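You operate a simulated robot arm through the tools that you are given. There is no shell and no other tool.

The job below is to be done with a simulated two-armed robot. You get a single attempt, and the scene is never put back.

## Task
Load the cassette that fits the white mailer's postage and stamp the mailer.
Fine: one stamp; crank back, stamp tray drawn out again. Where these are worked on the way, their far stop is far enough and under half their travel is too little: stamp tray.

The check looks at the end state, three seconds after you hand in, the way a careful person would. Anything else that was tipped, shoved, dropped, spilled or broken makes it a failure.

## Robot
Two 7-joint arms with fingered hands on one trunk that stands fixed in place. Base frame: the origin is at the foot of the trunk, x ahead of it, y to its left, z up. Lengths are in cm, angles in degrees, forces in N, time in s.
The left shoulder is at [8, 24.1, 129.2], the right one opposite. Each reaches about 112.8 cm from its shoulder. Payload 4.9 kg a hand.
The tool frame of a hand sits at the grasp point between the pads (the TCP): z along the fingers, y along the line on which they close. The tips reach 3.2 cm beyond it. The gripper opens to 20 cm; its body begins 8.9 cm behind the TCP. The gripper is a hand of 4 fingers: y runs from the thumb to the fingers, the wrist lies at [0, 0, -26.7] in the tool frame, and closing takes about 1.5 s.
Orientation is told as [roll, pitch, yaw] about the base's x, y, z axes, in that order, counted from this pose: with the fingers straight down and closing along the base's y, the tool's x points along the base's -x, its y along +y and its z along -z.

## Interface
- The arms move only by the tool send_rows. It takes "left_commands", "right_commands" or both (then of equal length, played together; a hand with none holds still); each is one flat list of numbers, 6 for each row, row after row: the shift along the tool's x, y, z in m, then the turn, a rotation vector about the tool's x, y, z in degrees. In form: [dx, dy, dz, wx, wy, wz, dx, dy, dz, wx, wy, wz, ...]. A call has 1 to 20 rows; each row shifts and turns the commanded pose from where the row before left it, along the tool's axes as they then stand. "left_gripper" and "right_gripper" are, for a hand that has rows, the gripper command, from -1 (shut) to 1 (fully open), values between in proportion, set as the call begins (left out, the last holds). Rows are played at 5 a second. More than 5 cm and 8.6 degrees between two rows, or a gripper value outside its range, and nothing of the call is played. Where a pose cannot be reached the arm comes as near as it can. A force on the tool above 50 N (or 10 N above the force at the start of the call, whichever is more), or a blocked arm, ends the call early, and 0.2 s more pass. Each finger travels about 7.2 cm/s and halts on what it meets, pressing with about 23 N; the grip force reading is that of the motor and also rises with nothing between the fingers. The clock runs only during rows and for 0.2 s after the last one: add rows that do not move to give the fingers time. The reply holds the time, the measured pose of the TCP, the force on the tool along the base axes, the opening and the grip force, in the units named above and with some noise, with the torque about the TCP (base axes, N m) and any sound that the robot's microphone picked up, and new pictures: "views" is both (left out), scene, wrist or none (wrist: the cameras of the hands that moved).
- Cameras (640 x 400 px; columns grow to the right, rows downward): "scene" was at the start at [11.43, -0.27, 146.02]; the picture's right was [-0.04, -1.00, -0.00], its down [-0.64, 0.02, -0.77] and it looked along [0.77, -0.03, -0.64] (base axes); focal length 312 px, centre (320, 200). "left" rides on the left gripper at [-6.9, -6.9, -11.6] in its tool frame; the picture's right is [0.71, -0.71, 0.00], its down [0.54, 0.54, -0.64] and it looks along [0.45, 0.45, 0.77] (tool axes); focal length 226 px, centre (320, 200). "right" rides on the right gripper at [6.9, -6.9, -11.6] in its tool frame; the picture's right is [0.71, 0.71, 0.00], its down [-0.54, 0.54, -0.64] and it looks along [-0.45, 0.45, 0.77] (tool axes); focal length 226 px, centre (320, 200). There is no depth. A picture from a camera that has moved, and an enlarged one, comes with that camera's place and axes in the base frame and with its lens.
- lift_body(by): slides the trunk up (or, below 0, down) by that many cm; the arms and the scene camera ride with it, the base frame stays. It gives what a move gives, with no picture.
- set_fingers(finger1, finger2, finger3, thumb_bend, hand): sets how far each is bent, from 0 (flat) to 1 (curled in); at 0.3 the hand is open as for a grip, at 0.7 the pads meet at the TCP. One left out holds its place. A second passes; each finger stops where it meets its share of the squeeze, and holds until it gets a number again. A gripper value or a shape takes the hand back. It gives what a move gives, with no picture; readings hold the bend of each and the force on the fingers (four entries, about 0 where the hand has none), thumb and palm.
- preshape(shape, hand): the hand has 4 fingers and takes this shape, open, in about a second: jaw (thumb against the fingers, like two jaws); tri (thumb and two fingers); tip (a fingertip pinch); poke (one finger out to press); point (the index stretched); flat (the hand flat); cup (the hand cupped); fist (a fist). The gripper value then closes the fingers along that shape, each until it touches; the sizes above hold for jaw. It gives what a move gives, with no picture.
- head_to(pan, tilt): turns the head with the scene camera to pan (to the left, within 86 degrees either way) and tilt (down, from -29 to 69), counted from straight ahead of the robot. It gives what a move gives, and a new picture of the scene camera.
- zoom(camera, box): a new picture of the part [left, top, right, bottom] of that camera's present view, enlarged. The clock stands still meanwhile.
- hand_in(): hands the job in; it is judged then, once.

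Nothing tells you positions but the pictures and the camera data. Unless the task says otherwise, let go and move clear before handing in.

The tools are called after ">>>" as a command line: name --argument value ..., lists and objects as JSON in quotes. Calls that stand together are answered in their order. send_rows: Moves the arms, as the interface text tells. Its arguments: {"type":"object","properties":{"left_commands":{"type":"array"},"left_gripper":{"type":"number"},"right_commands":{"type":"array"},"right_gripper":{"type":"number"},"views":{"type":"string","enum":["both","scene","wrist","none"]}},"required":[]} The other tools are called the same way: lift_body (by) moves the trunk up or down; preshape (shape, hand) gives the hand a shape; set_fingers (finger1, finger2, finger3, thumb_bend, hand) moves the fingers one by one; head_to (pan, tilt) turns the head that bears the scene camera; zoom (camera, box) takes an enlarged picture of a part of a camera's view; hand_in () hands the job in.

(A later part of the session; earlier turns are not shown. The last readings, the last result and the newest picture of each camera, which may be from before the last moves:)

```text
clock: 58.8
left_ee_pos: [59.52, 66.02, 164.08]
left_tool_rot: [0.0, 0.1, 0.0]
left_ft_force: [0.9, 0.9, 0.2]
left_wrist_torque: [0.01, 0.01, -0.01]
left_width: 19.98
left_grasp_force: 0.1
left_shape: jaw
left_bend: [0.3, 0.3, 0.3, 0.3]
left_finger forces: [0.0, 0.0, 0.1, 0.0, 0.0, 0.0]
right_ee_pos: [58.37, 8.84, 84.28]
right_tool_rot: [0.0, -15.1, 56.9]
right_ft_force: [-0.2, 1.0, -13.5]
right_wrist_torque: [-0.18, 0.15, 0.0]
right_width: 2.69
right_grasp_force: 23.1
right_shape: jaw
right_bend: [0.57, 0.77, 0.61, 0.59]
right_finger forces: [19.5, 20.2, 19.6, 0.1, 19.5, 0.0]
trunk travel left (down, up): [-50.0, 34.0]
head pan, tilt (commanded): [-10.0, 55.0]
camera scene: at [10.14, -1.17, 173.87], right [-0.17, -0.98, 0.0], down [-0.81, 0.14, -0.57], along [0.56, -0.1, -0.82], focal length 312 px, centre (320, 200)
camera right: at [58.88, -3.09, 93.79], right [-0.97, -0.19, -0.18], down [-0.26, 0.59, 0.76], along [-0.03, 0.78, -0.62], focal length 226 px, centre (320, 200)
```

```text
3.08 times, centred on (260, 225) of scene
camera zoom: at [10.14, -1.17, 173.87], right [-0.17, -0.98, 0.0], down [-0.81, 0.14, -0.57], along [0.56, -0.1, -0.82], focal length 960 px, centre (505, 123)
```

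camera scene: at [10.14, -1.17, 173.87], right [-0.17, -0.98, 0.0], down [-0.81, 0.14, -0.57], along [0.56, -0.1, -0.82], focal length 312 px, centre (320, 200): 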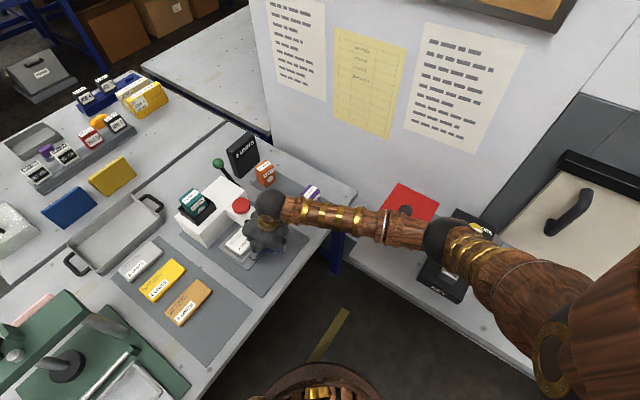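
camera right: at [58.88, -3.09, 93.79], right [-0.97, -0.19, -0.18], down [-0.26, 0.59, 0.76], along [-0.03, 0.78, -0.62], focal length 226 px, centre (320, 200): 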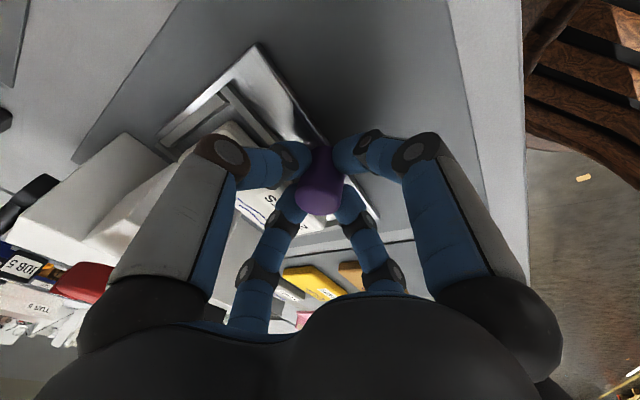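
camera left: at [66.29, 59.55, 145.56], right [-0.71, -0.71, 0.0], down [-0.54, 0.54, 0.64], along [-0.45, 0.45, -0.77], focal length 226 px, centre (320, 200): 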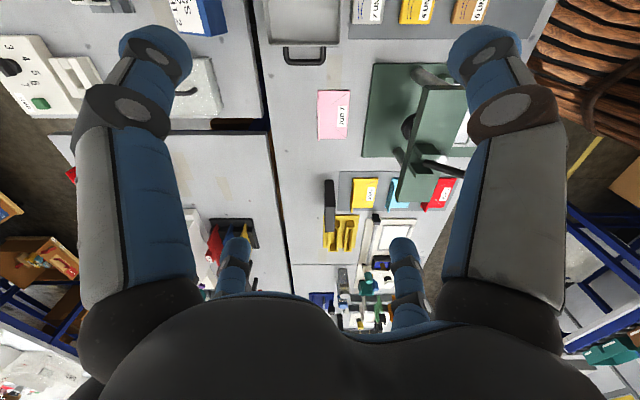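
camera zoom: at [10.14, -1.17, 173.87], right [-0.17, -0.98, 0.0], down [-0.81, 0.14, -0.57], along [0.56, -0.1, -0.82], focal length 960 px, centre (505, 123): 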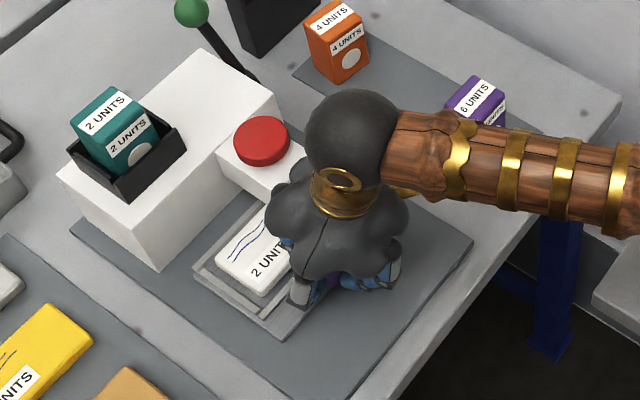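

The tray slides smoothly. Continuing in small steps toward the far stop.

>>> send_rows --right_commands '[-0.0045, -0.00104, 0.00223, 0, 0, 0, -0.00472, -0.00104, 0.00127, 0, 0, 0, -0.00472, -0.00104, 0.00127, 0, 0, 0, -0.00472, -0.00104, 0.00127, 0, 0, 0, 0, 0, 0, 0, 0, 0]' --views "both"

>>> zoom --camera "scene" --box '[180, 160, 340, 290]'

>>> zoom --camera "right" --box '[0, 60, 440, 340]'

```text
clock: 60.0
left_ee_pos: [59.42, 65.99, 164.2]
left_tool_rot: [-0.1, 0.0, -0.1]
left_ft_force: [-0.9, 0.3, -0.3]
left_wrist_torque: [0.0, -0.02, -0.02]
left_width: 19.98
left_grasp_force: 0.1
left_shape: jaw
left_bend: [0.3, 0.3, 0.3, 0.3]
left_finger forces: [0.1, 0.0, 0.0, 0.0, 0.1, 0.0]
right_ee_pos: [59.78, 10.22, 84.29]
right_tool_rot: [0.1, -14.9, 57.0]
right_ft_force: [-1.2, 0.8, -3.0]
right_wrist_torque: [-0.14, 0.14, 0.05]
right_width: 2.67
right_grasp_force: 22.9
right_shape: jaw
right_bend: [0.57, 0.77, 0.61, 0.59]
right_finger forces: [20.7, 21.1, 20.1, 0.0, 20.4, 0.1]
trunk travel left (down, up): [-50.0, 34.0]
head pan, tilt (commanded): [-10.0, 55.0]
camera scene: at [10.04, -1.18, 173.88], right [-0.17, -0.98, 0.0], down [-0.81, 0.14, -0.57], along [0.56, -0.1, -0.82], focal length 312 px, centre (320, 200)
camera right: at [60.29, -1.68, 93.75], right [-0.96, -0.19, -0.18], down [-0.26, 0.59, 0.76], along [-0.03, 0.78, -0.62], focal length 226 px, centre (320, 200)
```

scene: 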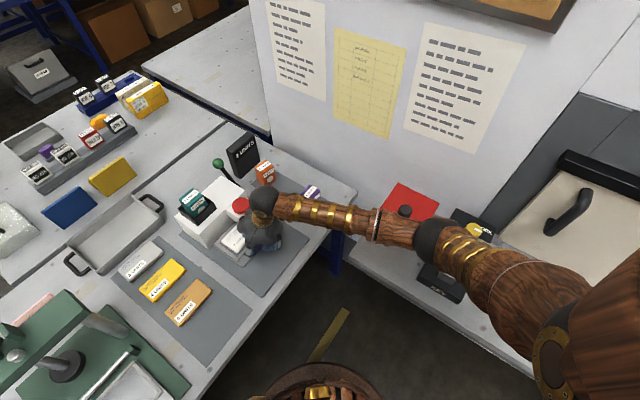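
right: 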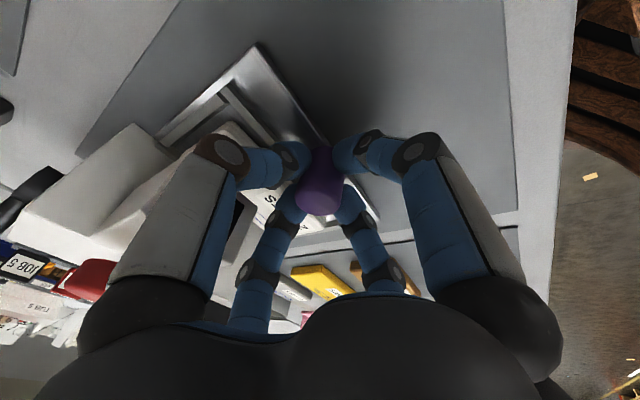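

```text
3.08 times, centred on (260, 225) of scene
camera zoom: at [10.04, -1.18, 173.88], right [-0.17, -0.98, 0.0], down [-0.81, 0.14, -0.57], along [0.56, -0.1, -0.82], focal length 960 px, centre (505, 123)
```

zoom: 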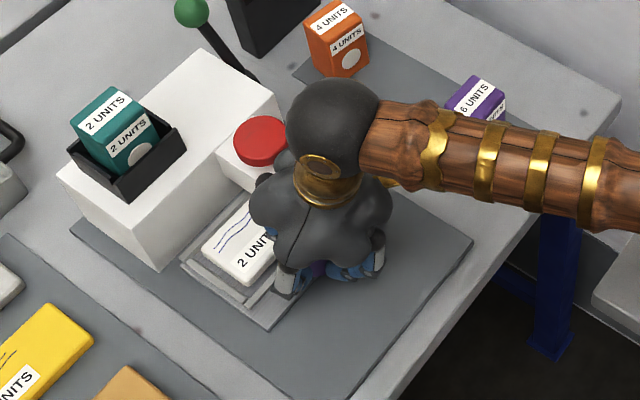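

```text
1.43 times, centred on (220, 200) of right
camera zoom: at [60.29, -1.68, 93.75], right [-0.96, -0.19, -0.18], down [-0.26, 0.59, 0.76], along [-0.03, 0.78, -0.62], focal length 323 px, centre (463, 200)
```

zoom: 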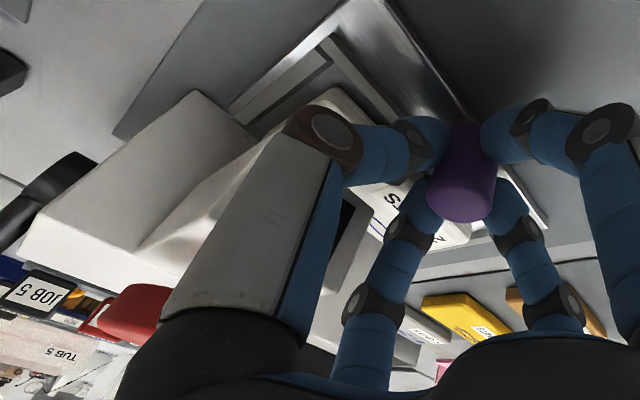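

Still moving freely (10 cm so far). Continuing in 4 mm steps to find the stop.

>>> send_rows --right_commands '[-0.00378, -0.00083, 0.00101, 0, 0, 0, -0.00378, -0.00083, 0.00101, 0, 0, 0, -0.00378, -0.00083, 0.00101, 0, 0, 0, 0, 0, 0, 0, 0, 0]' --views "both"

>>> zoom --camera "scene" --box '[180, 160, 340, 290]'

>>> zoom --camera "right" --box '[0, 60, 440, 340]'

```text
clock: 61.0
left_ee_pos: [59.03, 65.68, 164.49]
left_tool_rot: [0.0, -0.2, 0.1]
left_ft_force: [1.3, 0.1, 0.6]
left_wrist_torque: [0.01, 0.0, -0.04]
left_width: 19.99
left_grasp_force: 0.1
left_shape: jaw
left_bend: [0.3, 0.3, 0.3, 0.3]
left_finger forces: [0.0, 0.0, 0.1, 0.0, 0.0, 0.0]
right_ee_pos: [60.16, 10.87, 84.38]
right_tool_rot: [0.0, -14.8, 57.1]
right_ft_force: [-31.7, -27.9, 5.1]
right_wrist_torque: [-1.17, 1.29, 0.02]
right_width: 2.76
right_grasp_force: 23.0
right_shape: jaw
right_bend: [0.53, 0.77, 0.76, 0.6]
right_finger forces: [42.1, 26.6, 12.6, 0.0, 13.9, 0.0]
trunk travel left (down, up): [-50.0, 34.0]
head pan, tilt (commanded): [-10.0, 55.0]
camera scene: at [9.53, -1.63, 173.91], right [-0.17, -0.98, 0.0], down [-0.81, 0.14, -0.58], along [0.57, -0.1, -0.82], focal length 312 px, centre (320, 200)
camera right: at [60.78, -1.05, 93.87], right [-0.97, -0.19, -0.18], down [-0.26, 0.6, 0.76], along [-0.04, 0.78, -0.62], focal length 226 px, centre (320, 200)
```

scene: 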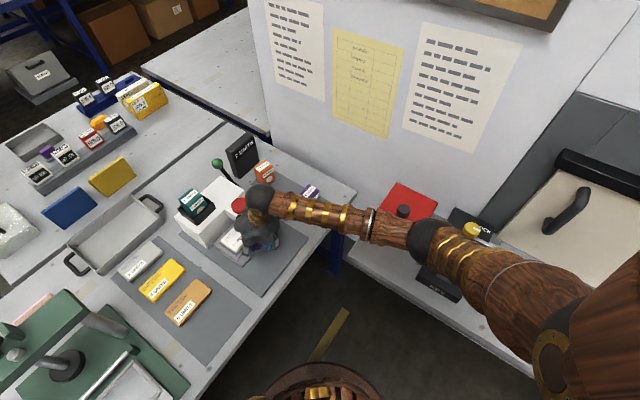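
right: 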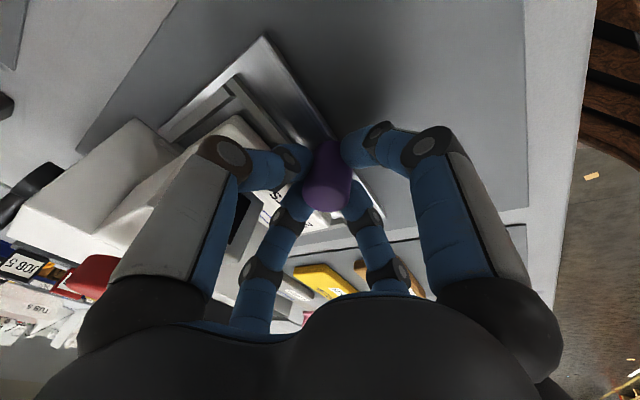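

```text
3.08 times, centred on (260, 225) of scene
camera zoom: at [9.53, -1.63, 173.91], right [-0.17, -0.98, 0.0], down [-0.81, 0.14, -0.58], along [0.57, -0.1, -0.82], focal length 960 px, centre (505, 123)
```

zoom: 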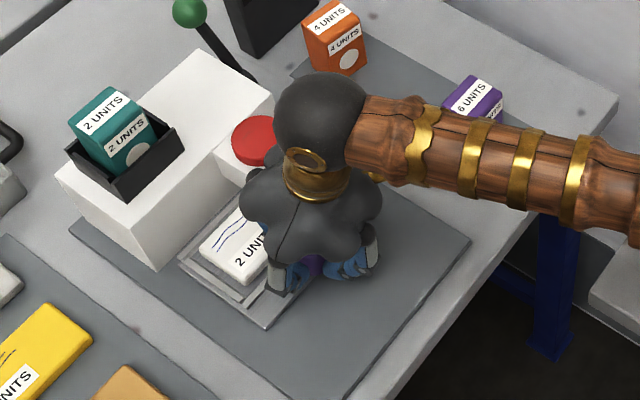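

```text
1.43 times, centred on (220, 200) of right
camera zoom: at [60.78, -1.05, 93.87], right [-0.97, -0.19, -0.18], down [-0.26, 0.6, 0.76], along [-0.04, 0.78, -0.62], focal length 323 px, centre (463, 200)
```

zoom: 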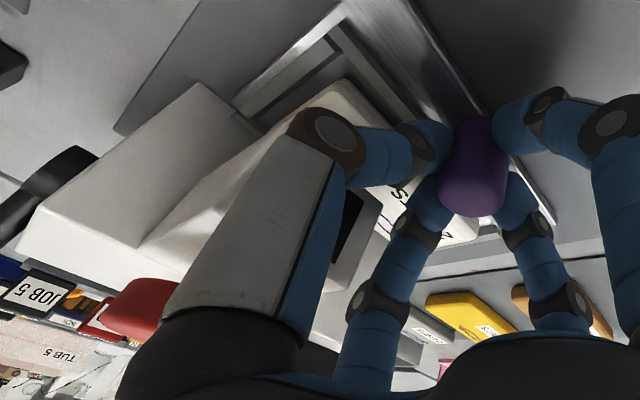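

The tray met its far stop at about 10 cm of travel (about 42 N on the front finger). I'll ease off slightly, open the fingers, and lift away.

>>> send_rows --right_commands '[0.00472, 0.00104, -0.00127, 0, 0, 0, 0, 0, 0, 0, 0, 0]' --views "none"

>>> send_rows --right_commands '[0, 0, 0, 0, 0, 0, 0, 0, 0, 0, 0, 0, 0, 0, 0, 0, 0, 0, 0, 0, 0, 0, 0, 0, 0, 0, 0, 0, 0, 0]' --right_gripper -0.3 --views "both"

>>> zoom --camera "right" --box '[0, 60, 440, 340]'

```text
clock: 61.6
left_ee_pos: [59.21, 65.85, 164.41]
left_tool_rot: [0.2, -0.1, 0.0]
left_ft_force: [0.6, -0.5, 1.2]
left_wrist_torque: [0.02, 0.0, 0.0]
left_width: 19.99
left_grasp_force: 0.0
left_shape: jaw
left_bend: [0.3, 0.3, 0.3, 0.3]
left_finger forces: [0.0, 0.1, 0.1, 0.1, 0.0, 0.1]
right_ee_pos: [60.12, 10.78, 84.47]
right_tool_rot: [0.0, -15.2, 57.0]
right_ft_force: [-14.0, -9.1, -3.1]
right_wrist_torque: [-0.61, 0.69, 0.08]
right_width: 2.71
right_grasp_force: 23.0
right_shape: jaw
right_bend: [0.53, 0.77, 0.76, 0.59]
right_finger forces: [32.8, 24.4, 16.4, 0.0, 19.5, 0.0]
trunk travel left (down, up): [-50.0, 34.0]
head pan, tilt (commanded): [-10.0, 55.0]
```

```text
clock: 62.8
left_ee_pos: [59.43, 66.1, 164.15]
left_tool_rot: [0.0, 0.1, 0.0]
left_ft_force: [0.5, -0.8, 0.4]
left_wrist_torque: [0.01, 0.0, 0.03]
left_width: 20.01
left_grasp_force: 0.0
left_shape: jaw
left_bend: [0.3, 0.3, 0.3, 0.3]
left_finger forces: [0.1, 0.0, 0.0, 0.0, 0.1, 0.1]
right_ee_pos: [60.24, 10.7, 84.32]
right_tool_rot: [-0.1, -14.9, 56.9]
right_ft_force: [0.8, 0.4, 1.1]
right_wrist_torque: [-0.01, 0.0, 0.0]
right_width: 6.94
right_grasp_force: 0.0
right_shape: jaw
right_bend: [0.45, 0.45, 0.45, 0.44]
right_finger forces: [0.0, 0.1, 0.0, 0.0, 0.1, 0.0]
trunk travel left (down, up): [-50.0, 34.0]
head pan, tilt (commanded): [-10.0, 55.0]
camera scene: at [10.04, -1.16, 173.88], right [-0.17, -0.98, 0.0], down [-0.81, 0.14, -0.57], along [0.56, -0.1, -0.82], focal length 312 px, centre (320, 200)
camera right: at [60.74, -1.17, 93.76], right [-0.97, -0.19, -0.18], down [-0.26, 0.59, 0.76], along [-0.03, 0.78, -0.62], focal length 226 px, centre (320, 200)
```

scene: 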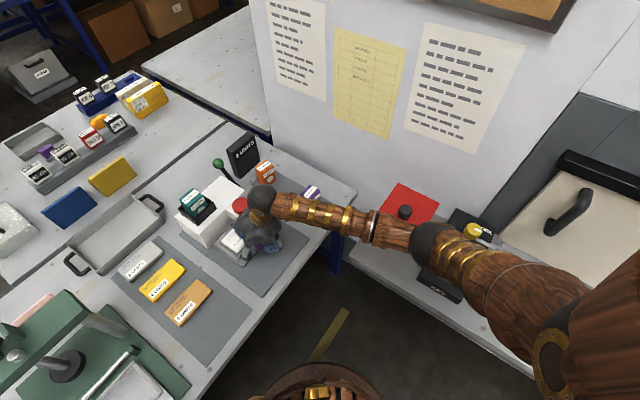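
right: 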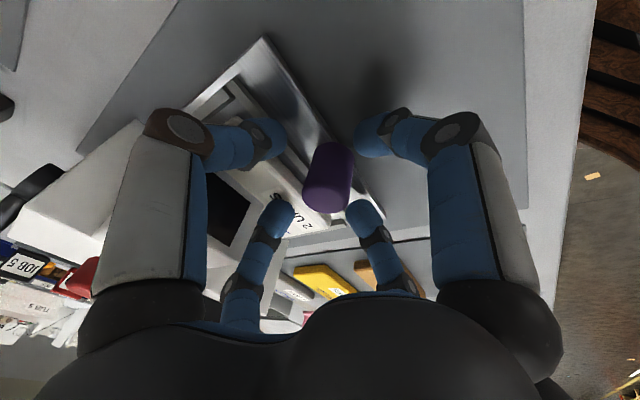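

```text
1.43 times, centred on (220, 200) of right
camera zoom: at [60.74, -1.17, 93.76], right [-0.97, -0.19, -0.18], down [-0.26, 0.59, 0.76], along [-0.03, 0.78, -0.62], focal length 323 px, centre (463, 200)
```

zoom: 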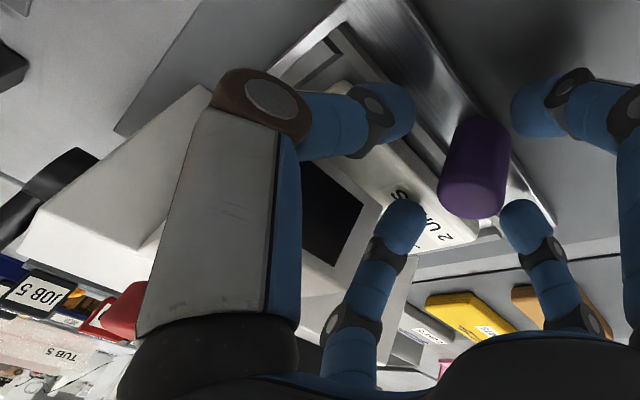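

Fingers are open and clear. Lifting the right hand straight up and backing away so I can view the tray and crank.

>>> send_rows --right_commands '[-0.0026, 0, -0.0097, 0, 0, 0, -0.0052, 0, -0.0193, 0, 0, 0, -0.0078, 0, -0.029, 0, 0, 0, -0.0103, 0, -0.0386, 0, 0, 0, -0.0103, 0, -0.0386, 0, 0, 0, -0.0103, 0, -0.0386, 0, 0, 0, -0.0103, 0, -0.0386, 0, 0, 0, 0.04, 0, -0.01, 0, 0, 0, 0.04, -0.02, -0.01, 0, 0, 0, 0.03, -0.03, -0.01, 0, 0, 0, 0.03, -0.03, -0.01, 0, 0, 0, 0.03, -0.03, -0.01, 0, 0, 0]' --views "scene"

>>> head_to --pan 5 --tilt 52

>>> zoom --camera "scene" --box '[220, 130, 400, 290]'

```text
clock: 65.4
left_ee_pos: [59.47, 65.77, 164.39]
left_tool_rot: [0.1, 0.0, 0.0]
left_ft_force: [-0.1, -0.4, -0.1]
left_wrist_torque: [0.02, 0.02, 0.0]
left_width: 20.0
left_grasp_force: 0.1
left_shape: jaw
left_bend: [0.3, 0.3, 0.3, 0.3]
left_finger forces: [0.1, 0.0, 0.0, 0.1, 0.0, 0.0]
right_ee_pos: [59.79, -10.24, 106.72]
right_tool_rot: [0.0, -15.1, 56.9]
right_ft_force: [-0.5, -0.7, 0.2]
right_wrist_torque: [0.02, -0.02, -0.05]
right_width: 6.96
right_grasp_force: 0.0
right_shape: jaw
right_bend: [0.45, 0.45, 0.45, 0.44]
right_finger forces: [0.1, 0.0, 0.1, 0.0, 0.0, 0.0]
trunk travel left (down, up): [-50.0, 34.0]
head pan, tilt (commanded): [-10.0, 55.0]
camera scene: at [9.93, -1.44, 173.89], right [-0.17, -0.98, 0.0], down [-0.81, 0.14, -0.57], along [0.56, -0.1, -0.82], focal length 312 px, centre (320, 200)
```

scene: 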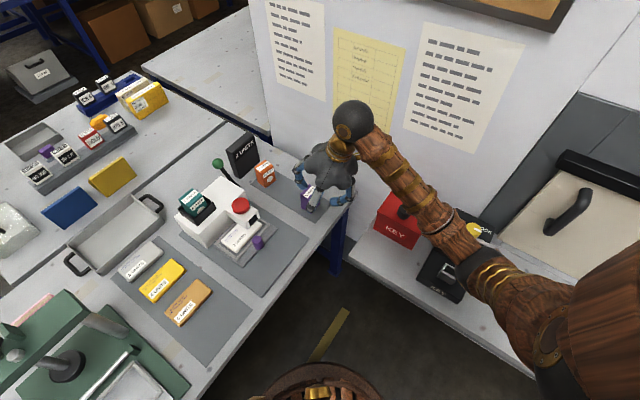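

```text
clock: 66.2
left_ee_pos: [59.46, 65.98, 164.21]
left_tool_rot: [0.0, -0.1, 0.0]
left_ft_force: [0.2, -0.4, 0.1]
left_wrist_torque: [0.02, 0.01, -0.02]
left_width: 19.98
left_grasp_force: 0.1
left_shape: jaw
left_bend: [0.3, 0.3, 0.3, 0.3]
left_finger forces: [0.0, 0.1, 0.1, 0.0, 0.1, 0.1]
right_ee_pos: [59.89, -10.13, 106.81]
right_tool_rot: [0.1, -15.0, 57.0]
right_ft_force: [0.6, -0.3, 0.9]
right_wrist_torque: [0.01, -0.02, 0.01]
right_width: 7.0
right_grasp_force: 0.0
right_shape: jaw
right_bend: [0.45, 0.45, 0.45, 0.44]
right_finger forces: [0.0, 0.0, 0.0, 0.0, 0.0, 0.1]
trunk travel left (down, up): [-50.0, 34.0]
head pan, tilt (commanded): [5.0, 52.0]
camera scene: at [10.39, 0.69, 174.27], right [0.09, -1.0, 0.0], down [-0.79, -0.07, -0.62], along [0.61, 0.05, -0.79], focal length 312 px, centre (320, 200)
```

scene: 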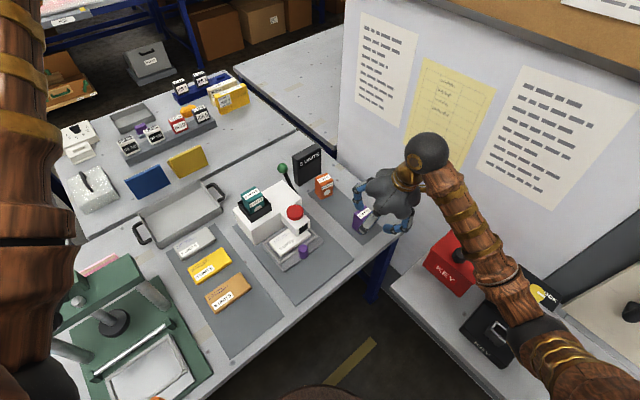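

```text
2.50 times, centred on (310, 210) of scene
camera zoom: at [10.39, 0.69, 174.27], right [0.09, -1.0, 0.0], down [-0.79, -0.07, -0.62], along [0.61, 0.05, -0.79], focal length 780 px, centre (345, 175)
```

zoom: 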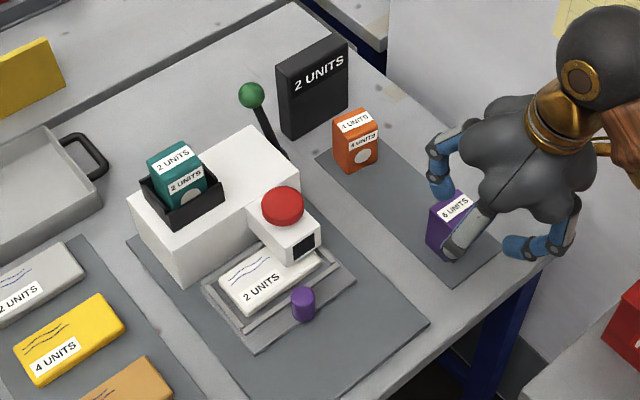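

The tray is fully in, with the mailer under the head. Next is the green-balled crank at about (86, 20.7, 94); I'll bring the left hand over above it.

>>> send_rows --left_commands '[-0.0222, -0.0378, 0.015, 0, 0, 0, -0.0222, -0.0378, 0.015, 0, 0, 0, -0.0222, -0.0378, 0.015, 0, 0, 0, -0.0222, -0.0378, 0.015, 0, 0, 0, -0.0222, -0.0378, 0.015, 0, 0, 0, -0.0222, -0.0378, 0.015, 0, 0, 0, -0.0222, -0.0378, 0.015, 0, 0, 0, -0.0222, -0.0378, 0.015, 0, 0, 0, -0.0222, -0.0378, 0.015, 0, 0, 0, -0.0222, -0.0378, 0.015, 0, 0, 0, -0.0222, -0.0378, 0.015, 0, 0, 0, -0.0222, -0.0378, 0.015, 0, 0, 0, 0, 0, 0.03, 0, 0, 0, 0, 0, 0.04, 0, 0, 0, 0, 0, 0.04, 0, 0, 0, 0, 0, 0.04, 0, 0, 0]' --views "both"

```text
clock: 69.6
left_ee_pos: [86.17, 20.73, 131.18]
left_tool_rot: [0.1, 0.0, -0.1]
left_ft_force: [0.0, 0.3, 0.1]
left_wrist_torque: [0.0, 0.01, 0.0]
left_width: 19.97
left_grasp_force: 0.1
left_shape: jaw
left_bend: [0.3, 0.3, 0.3, 0.3]
left_finger forces: [0.1, 0.1, 0.0, 0.0, 0.0, 0.0]
right_ee_pos: [59.95, -10.14, 106.57]
right_tool_rot: [0.1, -14.9, 57.1]
right_ft_force: [0.2, 0.0, 0.1]
right_wrist_torque: [0.01, 0.03, 0.0]
right_width: 6.99
right_grasp_force: 0.1
right_shape: jaw
right_bend: [0.45, 0.45, 0.45, 0.44]
right_finger forces: [0.0, 0.0, 0.1, 0.0, 0.1, 0.0]
trunk travel left (down, up): [-50.0, 34.0]
head pan, tilt (commanded): [5.0, 52.0]
camera scene: at [10.5, 0.78, 174.27], right [0.09, -1.0, 0.0], down [-0.79, -0.07, -0.61], along [0.61, 0.05, -0.79], focal length 312 px, centre (320, 200)
camera left: at [93.09, 13.96, 142.67], right [-0.71, -0.71, 0.0], down [-0.54, 0.54, 0.64], along [-0.45, 0.45, -0.77], focal length 226 px, centre (320, 200)
```

scene: 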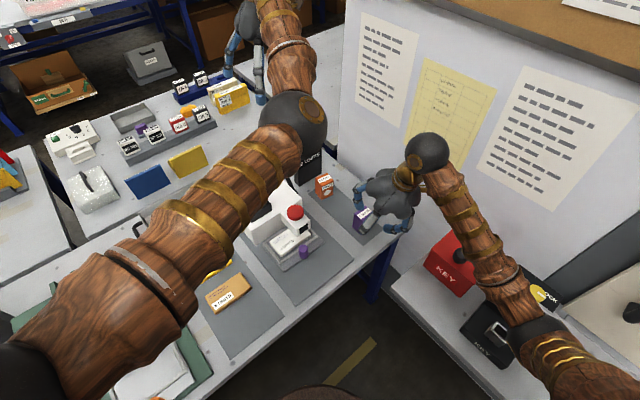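
left: 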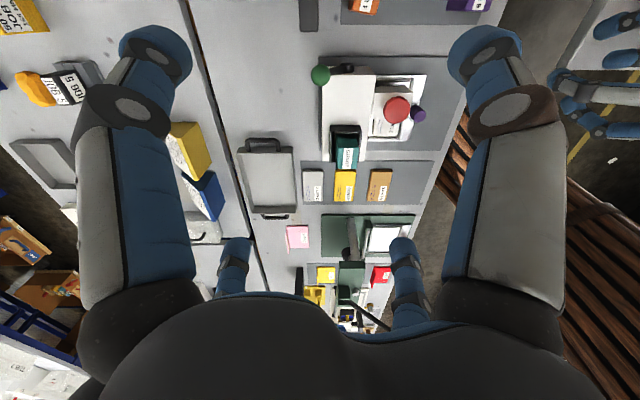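

>>> zoom --camera "left" --box '[290, 30, 450, 180]'

>>> zoom --camera "left" --box '[295, 40, 395, 110]'

```text
2.67 times, centred on (370, 105) of left
camera zoom: at [93.09, 13.96, 142.67], right [-0.71, -0.71, 0.0], down [-0.54, 0.54, 0.64], along [-0.45, 0.45, -0.77], focal length 603 px, centre (187, 453)
```

zoom: 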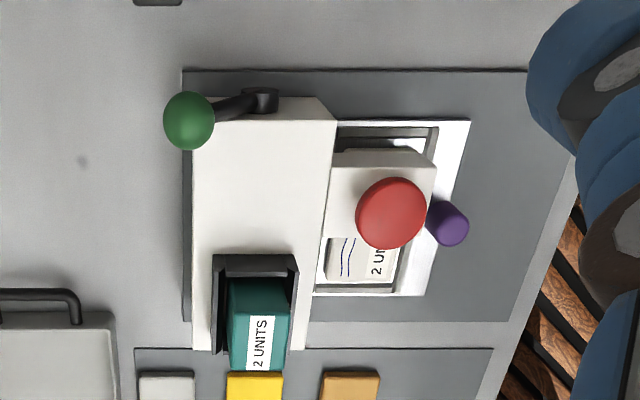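

```text
5.71 times, centred on (345, 75) of left
camera zoom: at [93.09, 13.96, 142.67], right [-0.71, -0.71, 0.0], down [-0.54, 0.54, 0.64], along [-0.45, 0.45, -0.77], focal length 1292 px, centre (177, 914)
```

zoom: 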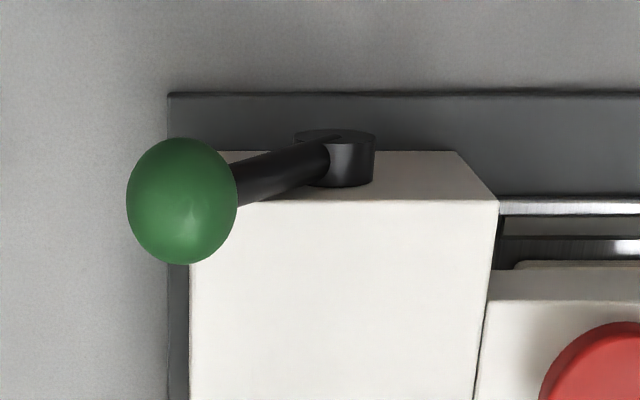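

The crank hub is near a≈69.5, z≈85.3 on the machine's right side, and the ball is about 10.5 cm out, leaning about 35° back. I'll lower the left hand above the ball with the fingers opened to about 9 cm.

>>> send_rows --left_commands '[0, 0, 0.04, 0, 0, 0, 0, 0, 0.04, 0, 0, 0, 0, 0, 0.04, 0, 0, 0, 0, 0, 0.04, 0, 0, 0, 0, 0, 0.04, 0, 0, 0, 0, 0, 0.04, 0, 0, 0, 0, -0.001, 0.03, 0, 0, 0, 0, 0, 0, 0, 0, 0]' --left_gripper -0.1 --views "both"

>>> zoom --camera "left" --box '[200, 40, 440, 240]'

```text
clock: 71.4
left_ee_pos: [86.11, 20.63, 104.14]
left_tool_rot: [-0.1, 0.0, 0.0]
left_ft_force: [0.3, -0.1, 0.2]
left_wrist_torque: [-0.03, 0.0, 0.0]
left_width: 9.02
left_grasp_force: 0.1
left_shape: jaw
left_bend: [0.4, 0.4, 0.4, 0.38]
left_finger forces: [0.0, 0.0, 0.0, 0.1, 0.1, 0.1]
right_ee_pos: [59.7, -10.18, 106.66]
right_tool_rot: [-0.1, -15.0, 57.0]
right_ft_force: [0.6, 0.5, 0.2]
right_wrist_torque: [0.02, 0.02, -0.01]
right_width: 6.97
right_grasp_force: 0.0
right_shape: jaw
right_bend: [0.45, 0.45, 0.45, 0.44]
right_finger forces: [0.1, 0.0, 0.1, 0.1, 0.1, 0.1]
trunk travel left (down, up): [-50.0, 34.0]
head pan, tilt (commanded): [5.0, 52.0]
camera scene: at [10.38, 0.67, 174.27], right [0.09, -1.0, 0.0], down [-0.79, -0.07, -0.62], along [0.61, 0.05, -0.79], focal length 312 px, centre (320, 200)
camera left: at [92.96, 13.76, 115.67], right [-0.71, -0.71, 0.0], down [-0.54, 0.54, 0.64], along [-0.45, 0.45, -0.77], focal length 226 px, centre (320, 200)
```

scene: 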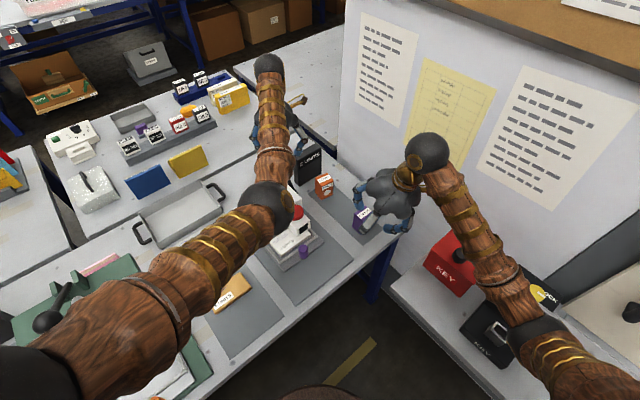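
left: 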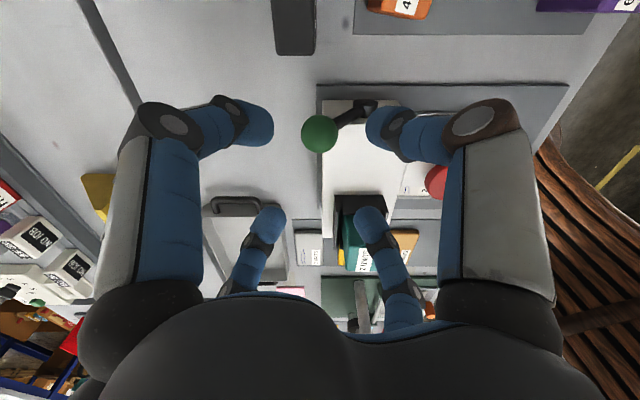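

```text
2.00 times, centred on (320, 140) of left
camera zoom: at [92.96, 13.76, 115.67], right [-0.71, -0.71, 0.0], down [-0.54, 0.54, 0.64], along [-0.45, 0.45, -0.77], focal length 452 px, centre (320, 320)
```

zoom: 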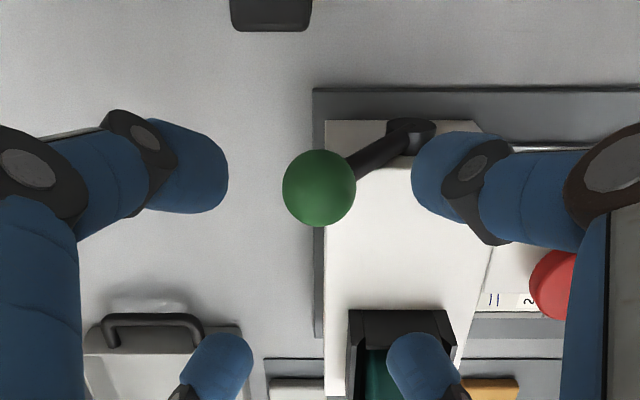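

The ball is centred between the fingers. Lowering to cage it.

>>> send_rows --left_commands '[0, 0, 0.02, 0, 0, 0, 0, 0, 0.02, 0, 0, 0, 0, 0, 0.02, 0, 0, 0, 0, 0, 0.015, 0, 0, 0, 0, 0, 0.01, 0, 0, 0, 0, 0, 0, 0, 0, 0]' --views "wrist"

>>> zoom --camera "left" --box '[200, 40, 440, 240]'

```text
clock: 72.8
left_ee_pos: [86.1, 20.39, 95.69]
left_tool_rot: [0.0, 0.0, 0.0]
left_ft_force: [-0.3, -0.4, -1.2]
left_wrist_torque: [0.04, 0.03, -0.01]
left_width: 9.04
left_grasp_force: 0.0
left_shape: jaw
left_bend: [0.4, 0.4, 0.4, 0.38]
left_finger forces: [0.1, 0.1, 0.0, 0.0, 0.0, 0.0]
right_ee_pos: [60.0, -10.03, 106.56]
right_tool_rot: [0.1, -15.0, 57.0]
right_ft_force: [-0.1, -0.5, 0.2]
right_wrist_torque: [0.03, -0.02, 0.0]
right_width: 6.96
right_grasp_force: 0.2
right_shape: jaw
right_bend: [0.45, 0.45, 0.45, 0.44]
right_finger forces: [0.0, 0.0, 0.0, 0.0, 0.1, 0.1]
trunk travel left (down, up): [-50.0, 34.0]
head pan, tilt (commanded): [5.0, 52.0]
camera left: at [92.99, 13.74, 107.16], right [-0.71, -0.71, 0.0], down [-0.54, 0.54, 0.64], along [-0.45, 0.45, -0.77], focal length 226 px, centre (320, 200)
```

left: 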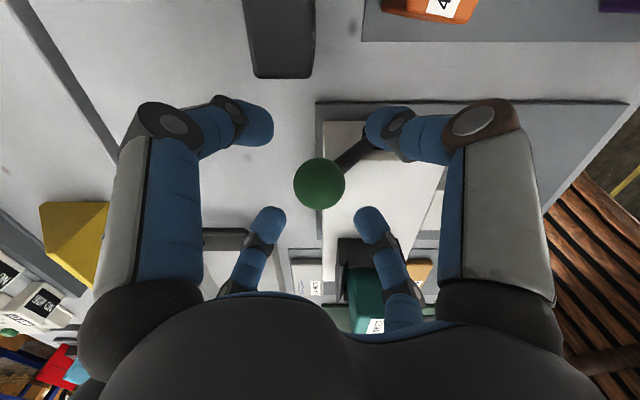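

```text
2.00 times, centred on (320, 140) of left
camera zoom: at [92.99, 13.74, 107.16], right [-0.71, -0.71, 0.0], down [-0.54, 0.54, 0.64], along [-0.45, 0.45, -0.77], focal length 452 px, centre (320, 320)
```

zoom: 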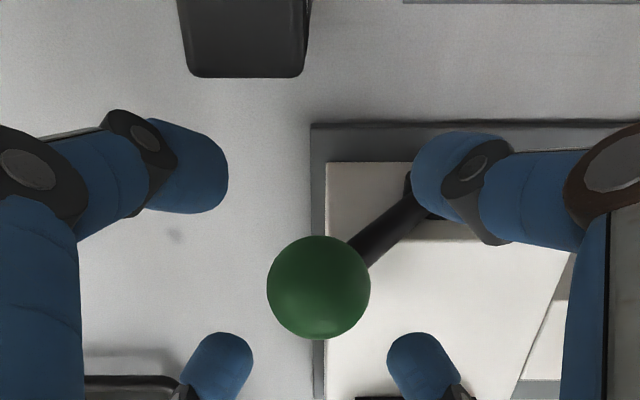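

Ball is centred. Closing to a loose cage (4.4 cm).

>>> send_rows --left_commands '[0, 0, 0, 0, 0, 0, 0, 0, 0, 0, 0, 0, 0, 0, 0, 0, 0, 0, 0, 0, 0, 0, 0, 0, 0, 0, 0, 0, 0, 0]' --left_gripper -0.58 --views "wrist"

>>> zoom --camera "left" --box '[200, 40, 440, 240]'

```text
clock: 74.0
left_ee_pos: [86.05, 20.55, 95.77]
left_tool_rot: [0.0, 0.0, -0.1]
left_ft_force: [-0.8, 0.2, 0.9]
left_wrist_torque: [0.02, 0.02, -0.03]
left_width: 4.2
left_grasp_force: 0.1
left_shape: jaw
left_bend: [0.54, 0.54, 0.54, 0.53]
left_finger forces: [0.0, 0.1, 0.1, 0.0, 0.0, 0.0]
right_ee_pos: [59.83, -9.99, 106.58]
right_tool_rot: [0.0, -15.0, 57.0]
right_ft_force: [0.9, 0.0, -0.3]
right_wrist_torque: [0.0, -0.03, 0.0]
right_width: 6.98
right_grasp_force: 0.0
right_shape: jaw
right_bend: [0.45, 0.45, 0.45, 0.44]
right_finger forces: [0.0, 0.0, 0.1, 0.0, 0.1, 0.0]
trunk travel left (down, up): [-50.0, 34.0]
head pan, tilt (commanded): [5.0, 52.0]
camera left: at [93.0, 13.75, 107.16], right [-0.71, -0.71, 0.0], down [-0.54, 0.54, 0.64], along [-0.45, 0.45, -0.77], focal length 226 px, centre (320, 200)
```

left: 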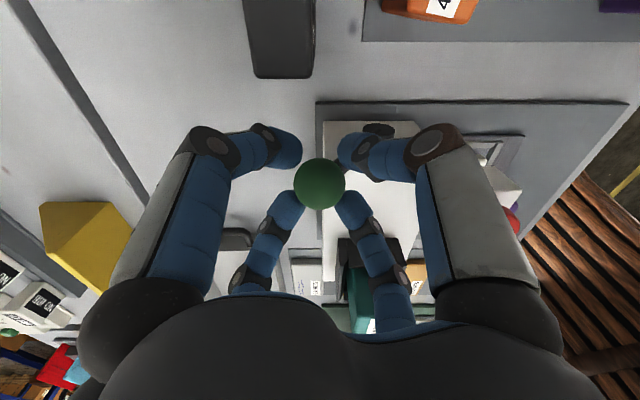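

```text
2.00 times, centred on (320, 140) of left
camera zoom: at [93.0, 13.75, 107.16], right [-0.71, -0.71, 0.0], down [-0.54, 0.54, 0.64], along [-0.45, 0.45, -0.77], focal length 452 px, centre (320, 320)
```

zoom: 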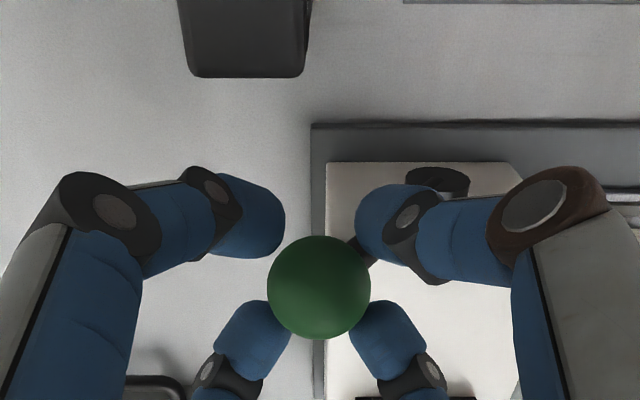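

The ball is caged without contact force. Now I'll swing the crank forward along its arc, first about 21°, and check.

>>> send_rows --left_commands '[0.00771, -0.00771, -0.0067, 0, 0, 0, 0.0082, -0.0082, -0.0053, 0, 0, 0, 0.00863, -0.00863, -0.0038, 0, 0, 0, 0, 0, 0, 0, 0, 0]' --views "both"

>>> zoom --camera "left" --box '[200, 40, 440, 240]'

```text
clock: 75.0
left_ee_pos: [83.61, 18.01, 97.33]
left_tool_rot: [-0.1, 0.0, 0.0]
left_ft_force: [0.4, 0.6, 1.1]
left_wrist_torque: [0.0, -0.04, -0.05]
left_width: 4.23
left_grasp_force: 0.1
left_shape: jaw
left_bend: [0.53, 0.53, 0.54, 0.53]
left_finger forces: [0.9, 0.7, 0.0, 0.0, 0.1, 0.0]
right_ee_pos: [59.73, -10.03, 106.76]
right_tool_rot: [0.0, -15.1, 57.1]
right_ft_force: [-0.3, -0.4, -0.4]
right_wrist_torque: [0.02, -0.01, 0.0]
right_width: 6.99
right_grasp_force: 0.1
right_shape: jaw
right_bend: [0.45, 0.45, 0.45, 0.44]
right_finger forces: [0.0, 0.1, 0.1, 0.0, 0.0, 0.1]
trunk travel left (down, up): [-50.0, 34.0]
head pan, tilt (commanded): [5.0, 52.0]
camera scene: at [10.42, 0.72, 174.26], right [0.09, -1.0, 0.0], down [-0.79, -0.07, -0.62], along [0.61, 0.05, -0.79], focal length 312 px, centre (320, 200)
camera left: at [90.55, 11.3, 108.7], right [-0.71, -0.71, 0.0], down [-0.54, 0.54, 0.64], along [-0.46, 0.45, -0.77], focal length 226 px, centre (320, 200)
```

scene: 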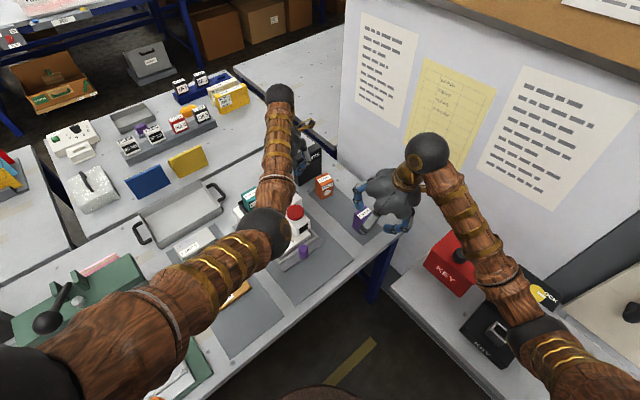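
left: 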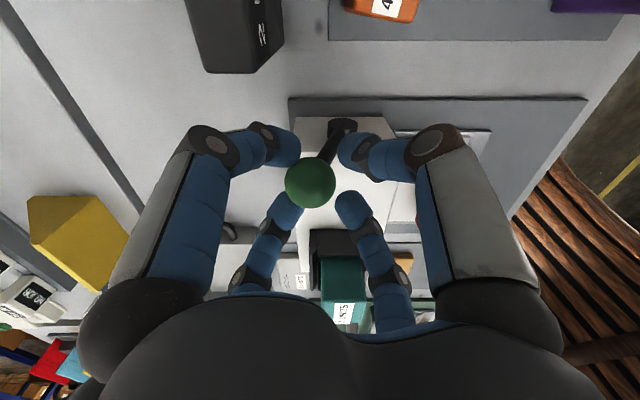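

```text
2.00 times, centred on (320, 140) of left
camera zoom: at [90.55, 11.3, 108.7], right [-0.71, -0.71, 0.0], down [-0.54, 0.54, 0.64], along [-0.46, 0.45, -0.77], focal length 452 px, centre (320, 320)
```

zoom: 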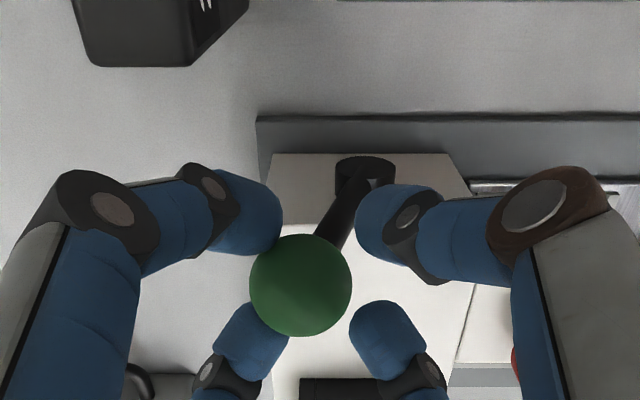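

The crank follows easily. Continuing forward along the arc.

>>> send_rows --left_commands '[0.0089, -0.0089, -0.0023, 0, 0, 0, 0.009, -0.009, -0.0008, 0, 0, 0, 0.009, -0.009, 0.0008, 0, 0, 0, 0.0089, -0.0089, 0.0023, 0, 0, 0, 0, 0, 0, 0, 0, 0]' --views "both"

>>> zoom --camera "left" --box '[200, 40, 440, 240]'

>>> zoom --camera "scene" --box '[200, 100, 400, 280]'

```text
clock: 76.2
left_ee_pos: [80.09, 14.41, 97.35]
left_tool_rot: [0.0, 0.0, 0.0]
left_ft_force: [-0.1, 0.6, 0.1]
left_wrist_torque: [-0.02, 0.01, 0.01]
left_width: 4.24
left_grasp_force: 0.1
left_shape: jaw
left_bend: [0.53, 0.53, 0.54, 0.53]
left_finger forces: [0.5, 0.5, 0.1, 0.0, 0.0, 0.0]
right_ee_pos: [59.91, -10.17, 106.63]
right_tool_rot: [-0.1, -15.0, 57.0]
right_ft_force: [0.4, 0.3, -1.1]
right_wrist_torque: [-0.04, 0.02, -0.05]
right_width: 6.98
right_grasp_force: 0.1
right_shape: jaw
right_bend: [0.45, 0.45, 0.45, 0.44]
right_finger forces: [0.1, 0.1, 0.0, 0.1, 0.0, 0.0]
trunk travel left (down, up): [-50.0, 34.0]
head pan, tilt (commanded): [5.0, 52.0]
camera scene: at [10.43, 0.72, 174.26], right [0.09, -1.0, 0.0], down [-0.79, -0.07, -0.62], along [0.61, 0.05, -0.79], focal length 312 px, centre (320, 200)
camera left: at [87.01, 7.73, 108.73], right [-0.71, -0.71, 0.0], down [-0.54, 0.54, 0.64], along [-0.46, 0.45, -0.77], focal length 226 px, centre (320, 200)
```

scene: 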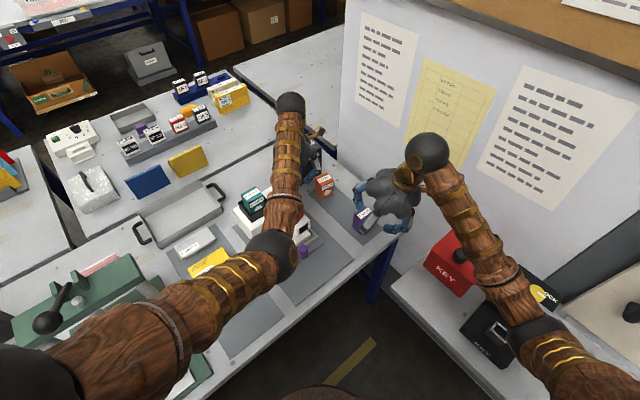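
left: 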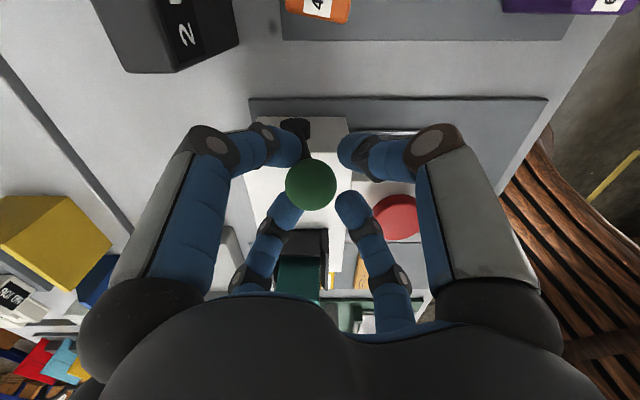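

```text
2.00 times, centred on (320, 140) of left
camera zoom: at [87.01, 7.73, 108.73], right [-0.71, -0.71, 0.0], down [-0.54, 0.54, 0.64], along [-0.46, 0.45, -0.77], focal length 452 px, centre (320, 320)
```

zoom: 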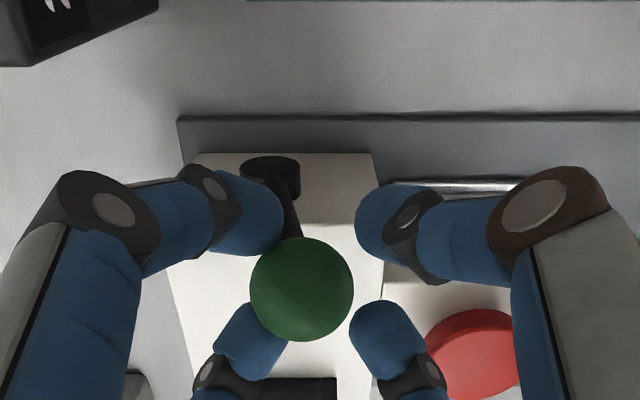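

```text
2.22 times, centred on (300, 190) of scene
camera zoom: at [10.43, 0.72, 174.26], right [0.09, -1.0, 0.0], down [-0.79, -0.07, -0.62], along [0.61, 0.05, -0.79], focal length 693 px, centre (364, 222)
```

zoom: 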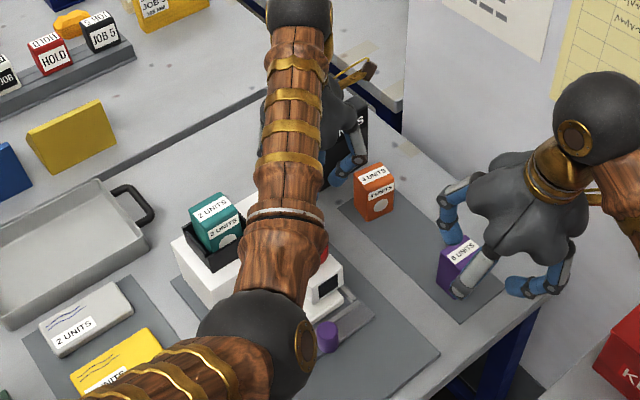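

The crank is past vertical with little resistance. To keep the front-left finger away from the red dome, I'll turn the left hand 20° while holding the ball, then continue.

>>> send_rows --left_commands '[0, 0, 0, 0, 0, -6.7, 0, 0, 0, 0, 0, -6.7, 0, 0, 0, 0, 0, -6.6, 0, 0, 0, 0, 0, 0]' --views "wrist"

>>> zoom --camera "left" --box '[200, 40, 440, 240]'

```text
clock: 77.2
left_ee_pos: [80.13, 14.42, 97.36]
left_tool_rot: [0.1, 0.1, 20.1]
left_ft_force: [0.7, -0.2, -0.3]
left_wrist_torque: [-0.01, -0.02, -0.05]
left_width: 4.23
left_grasp_force: 0.0
left_shape: jaw
left_bend: [0.53, 0.54, 0.54, 0.53]
left_finger forces: [1.0, 0.1, 0.0, 0.0, 0.1, 0.0]
right_ee_pos: [59.93, -10.06, 106.78]
right_tool_rot: [-0.1, -15.0, 57.0]
right_ft_force: [-0.1, 0.8, 0.0]
right_wrist_torque: [-0.02, 0.0, -0.04]
right_width: 6.96
right_grasp_force: 0.1
right_shape: jaw
right_bend: [0.45, 0.45, 0.45, 0.44]
right_finger forces: [0.0, 0.0, 0.1, 0.1, 0.0, 0.0]
trunk travel left (down, up): [-50.0, 34.0]
head pan, tilt (commanded): [5.0, 52.0]
camera left: at [88.96, 10.51, 108.75], right [-0.42, -0.91, 0.0], down [-0.69, 0.32, 0.64], along [-0.58, 0.27, -0.77], focal length 226 px, centre (320, 200)
```

left: 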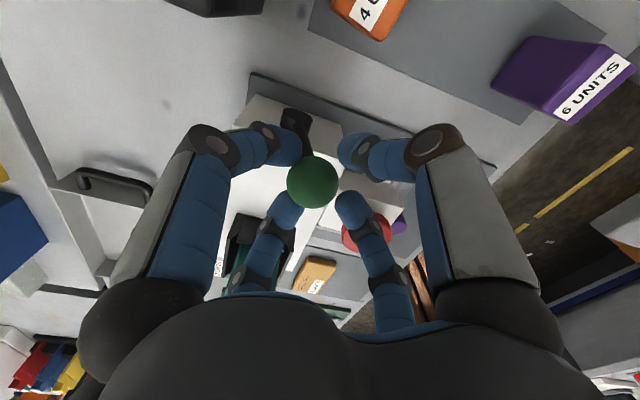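

```text
2.00 times, centred on (320, 140) of left
camera zoom: at [88.96, 10.51, 108.75], right [-0.42, -0.91, 0.0], down [-0.69, 0.32, 0.64], along [-0.58, 0.27, -0.77], focal length 452 px, centre (320, 320)
```

zoom: 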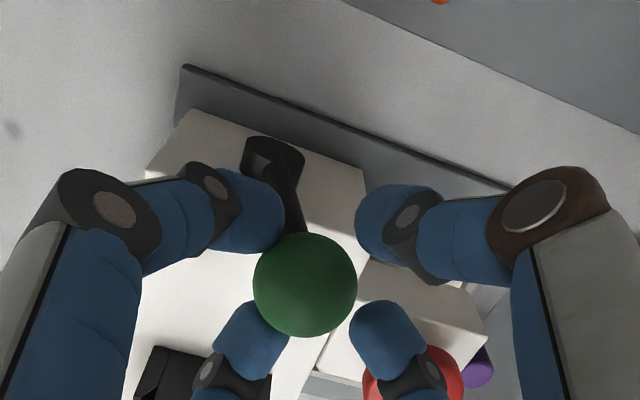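

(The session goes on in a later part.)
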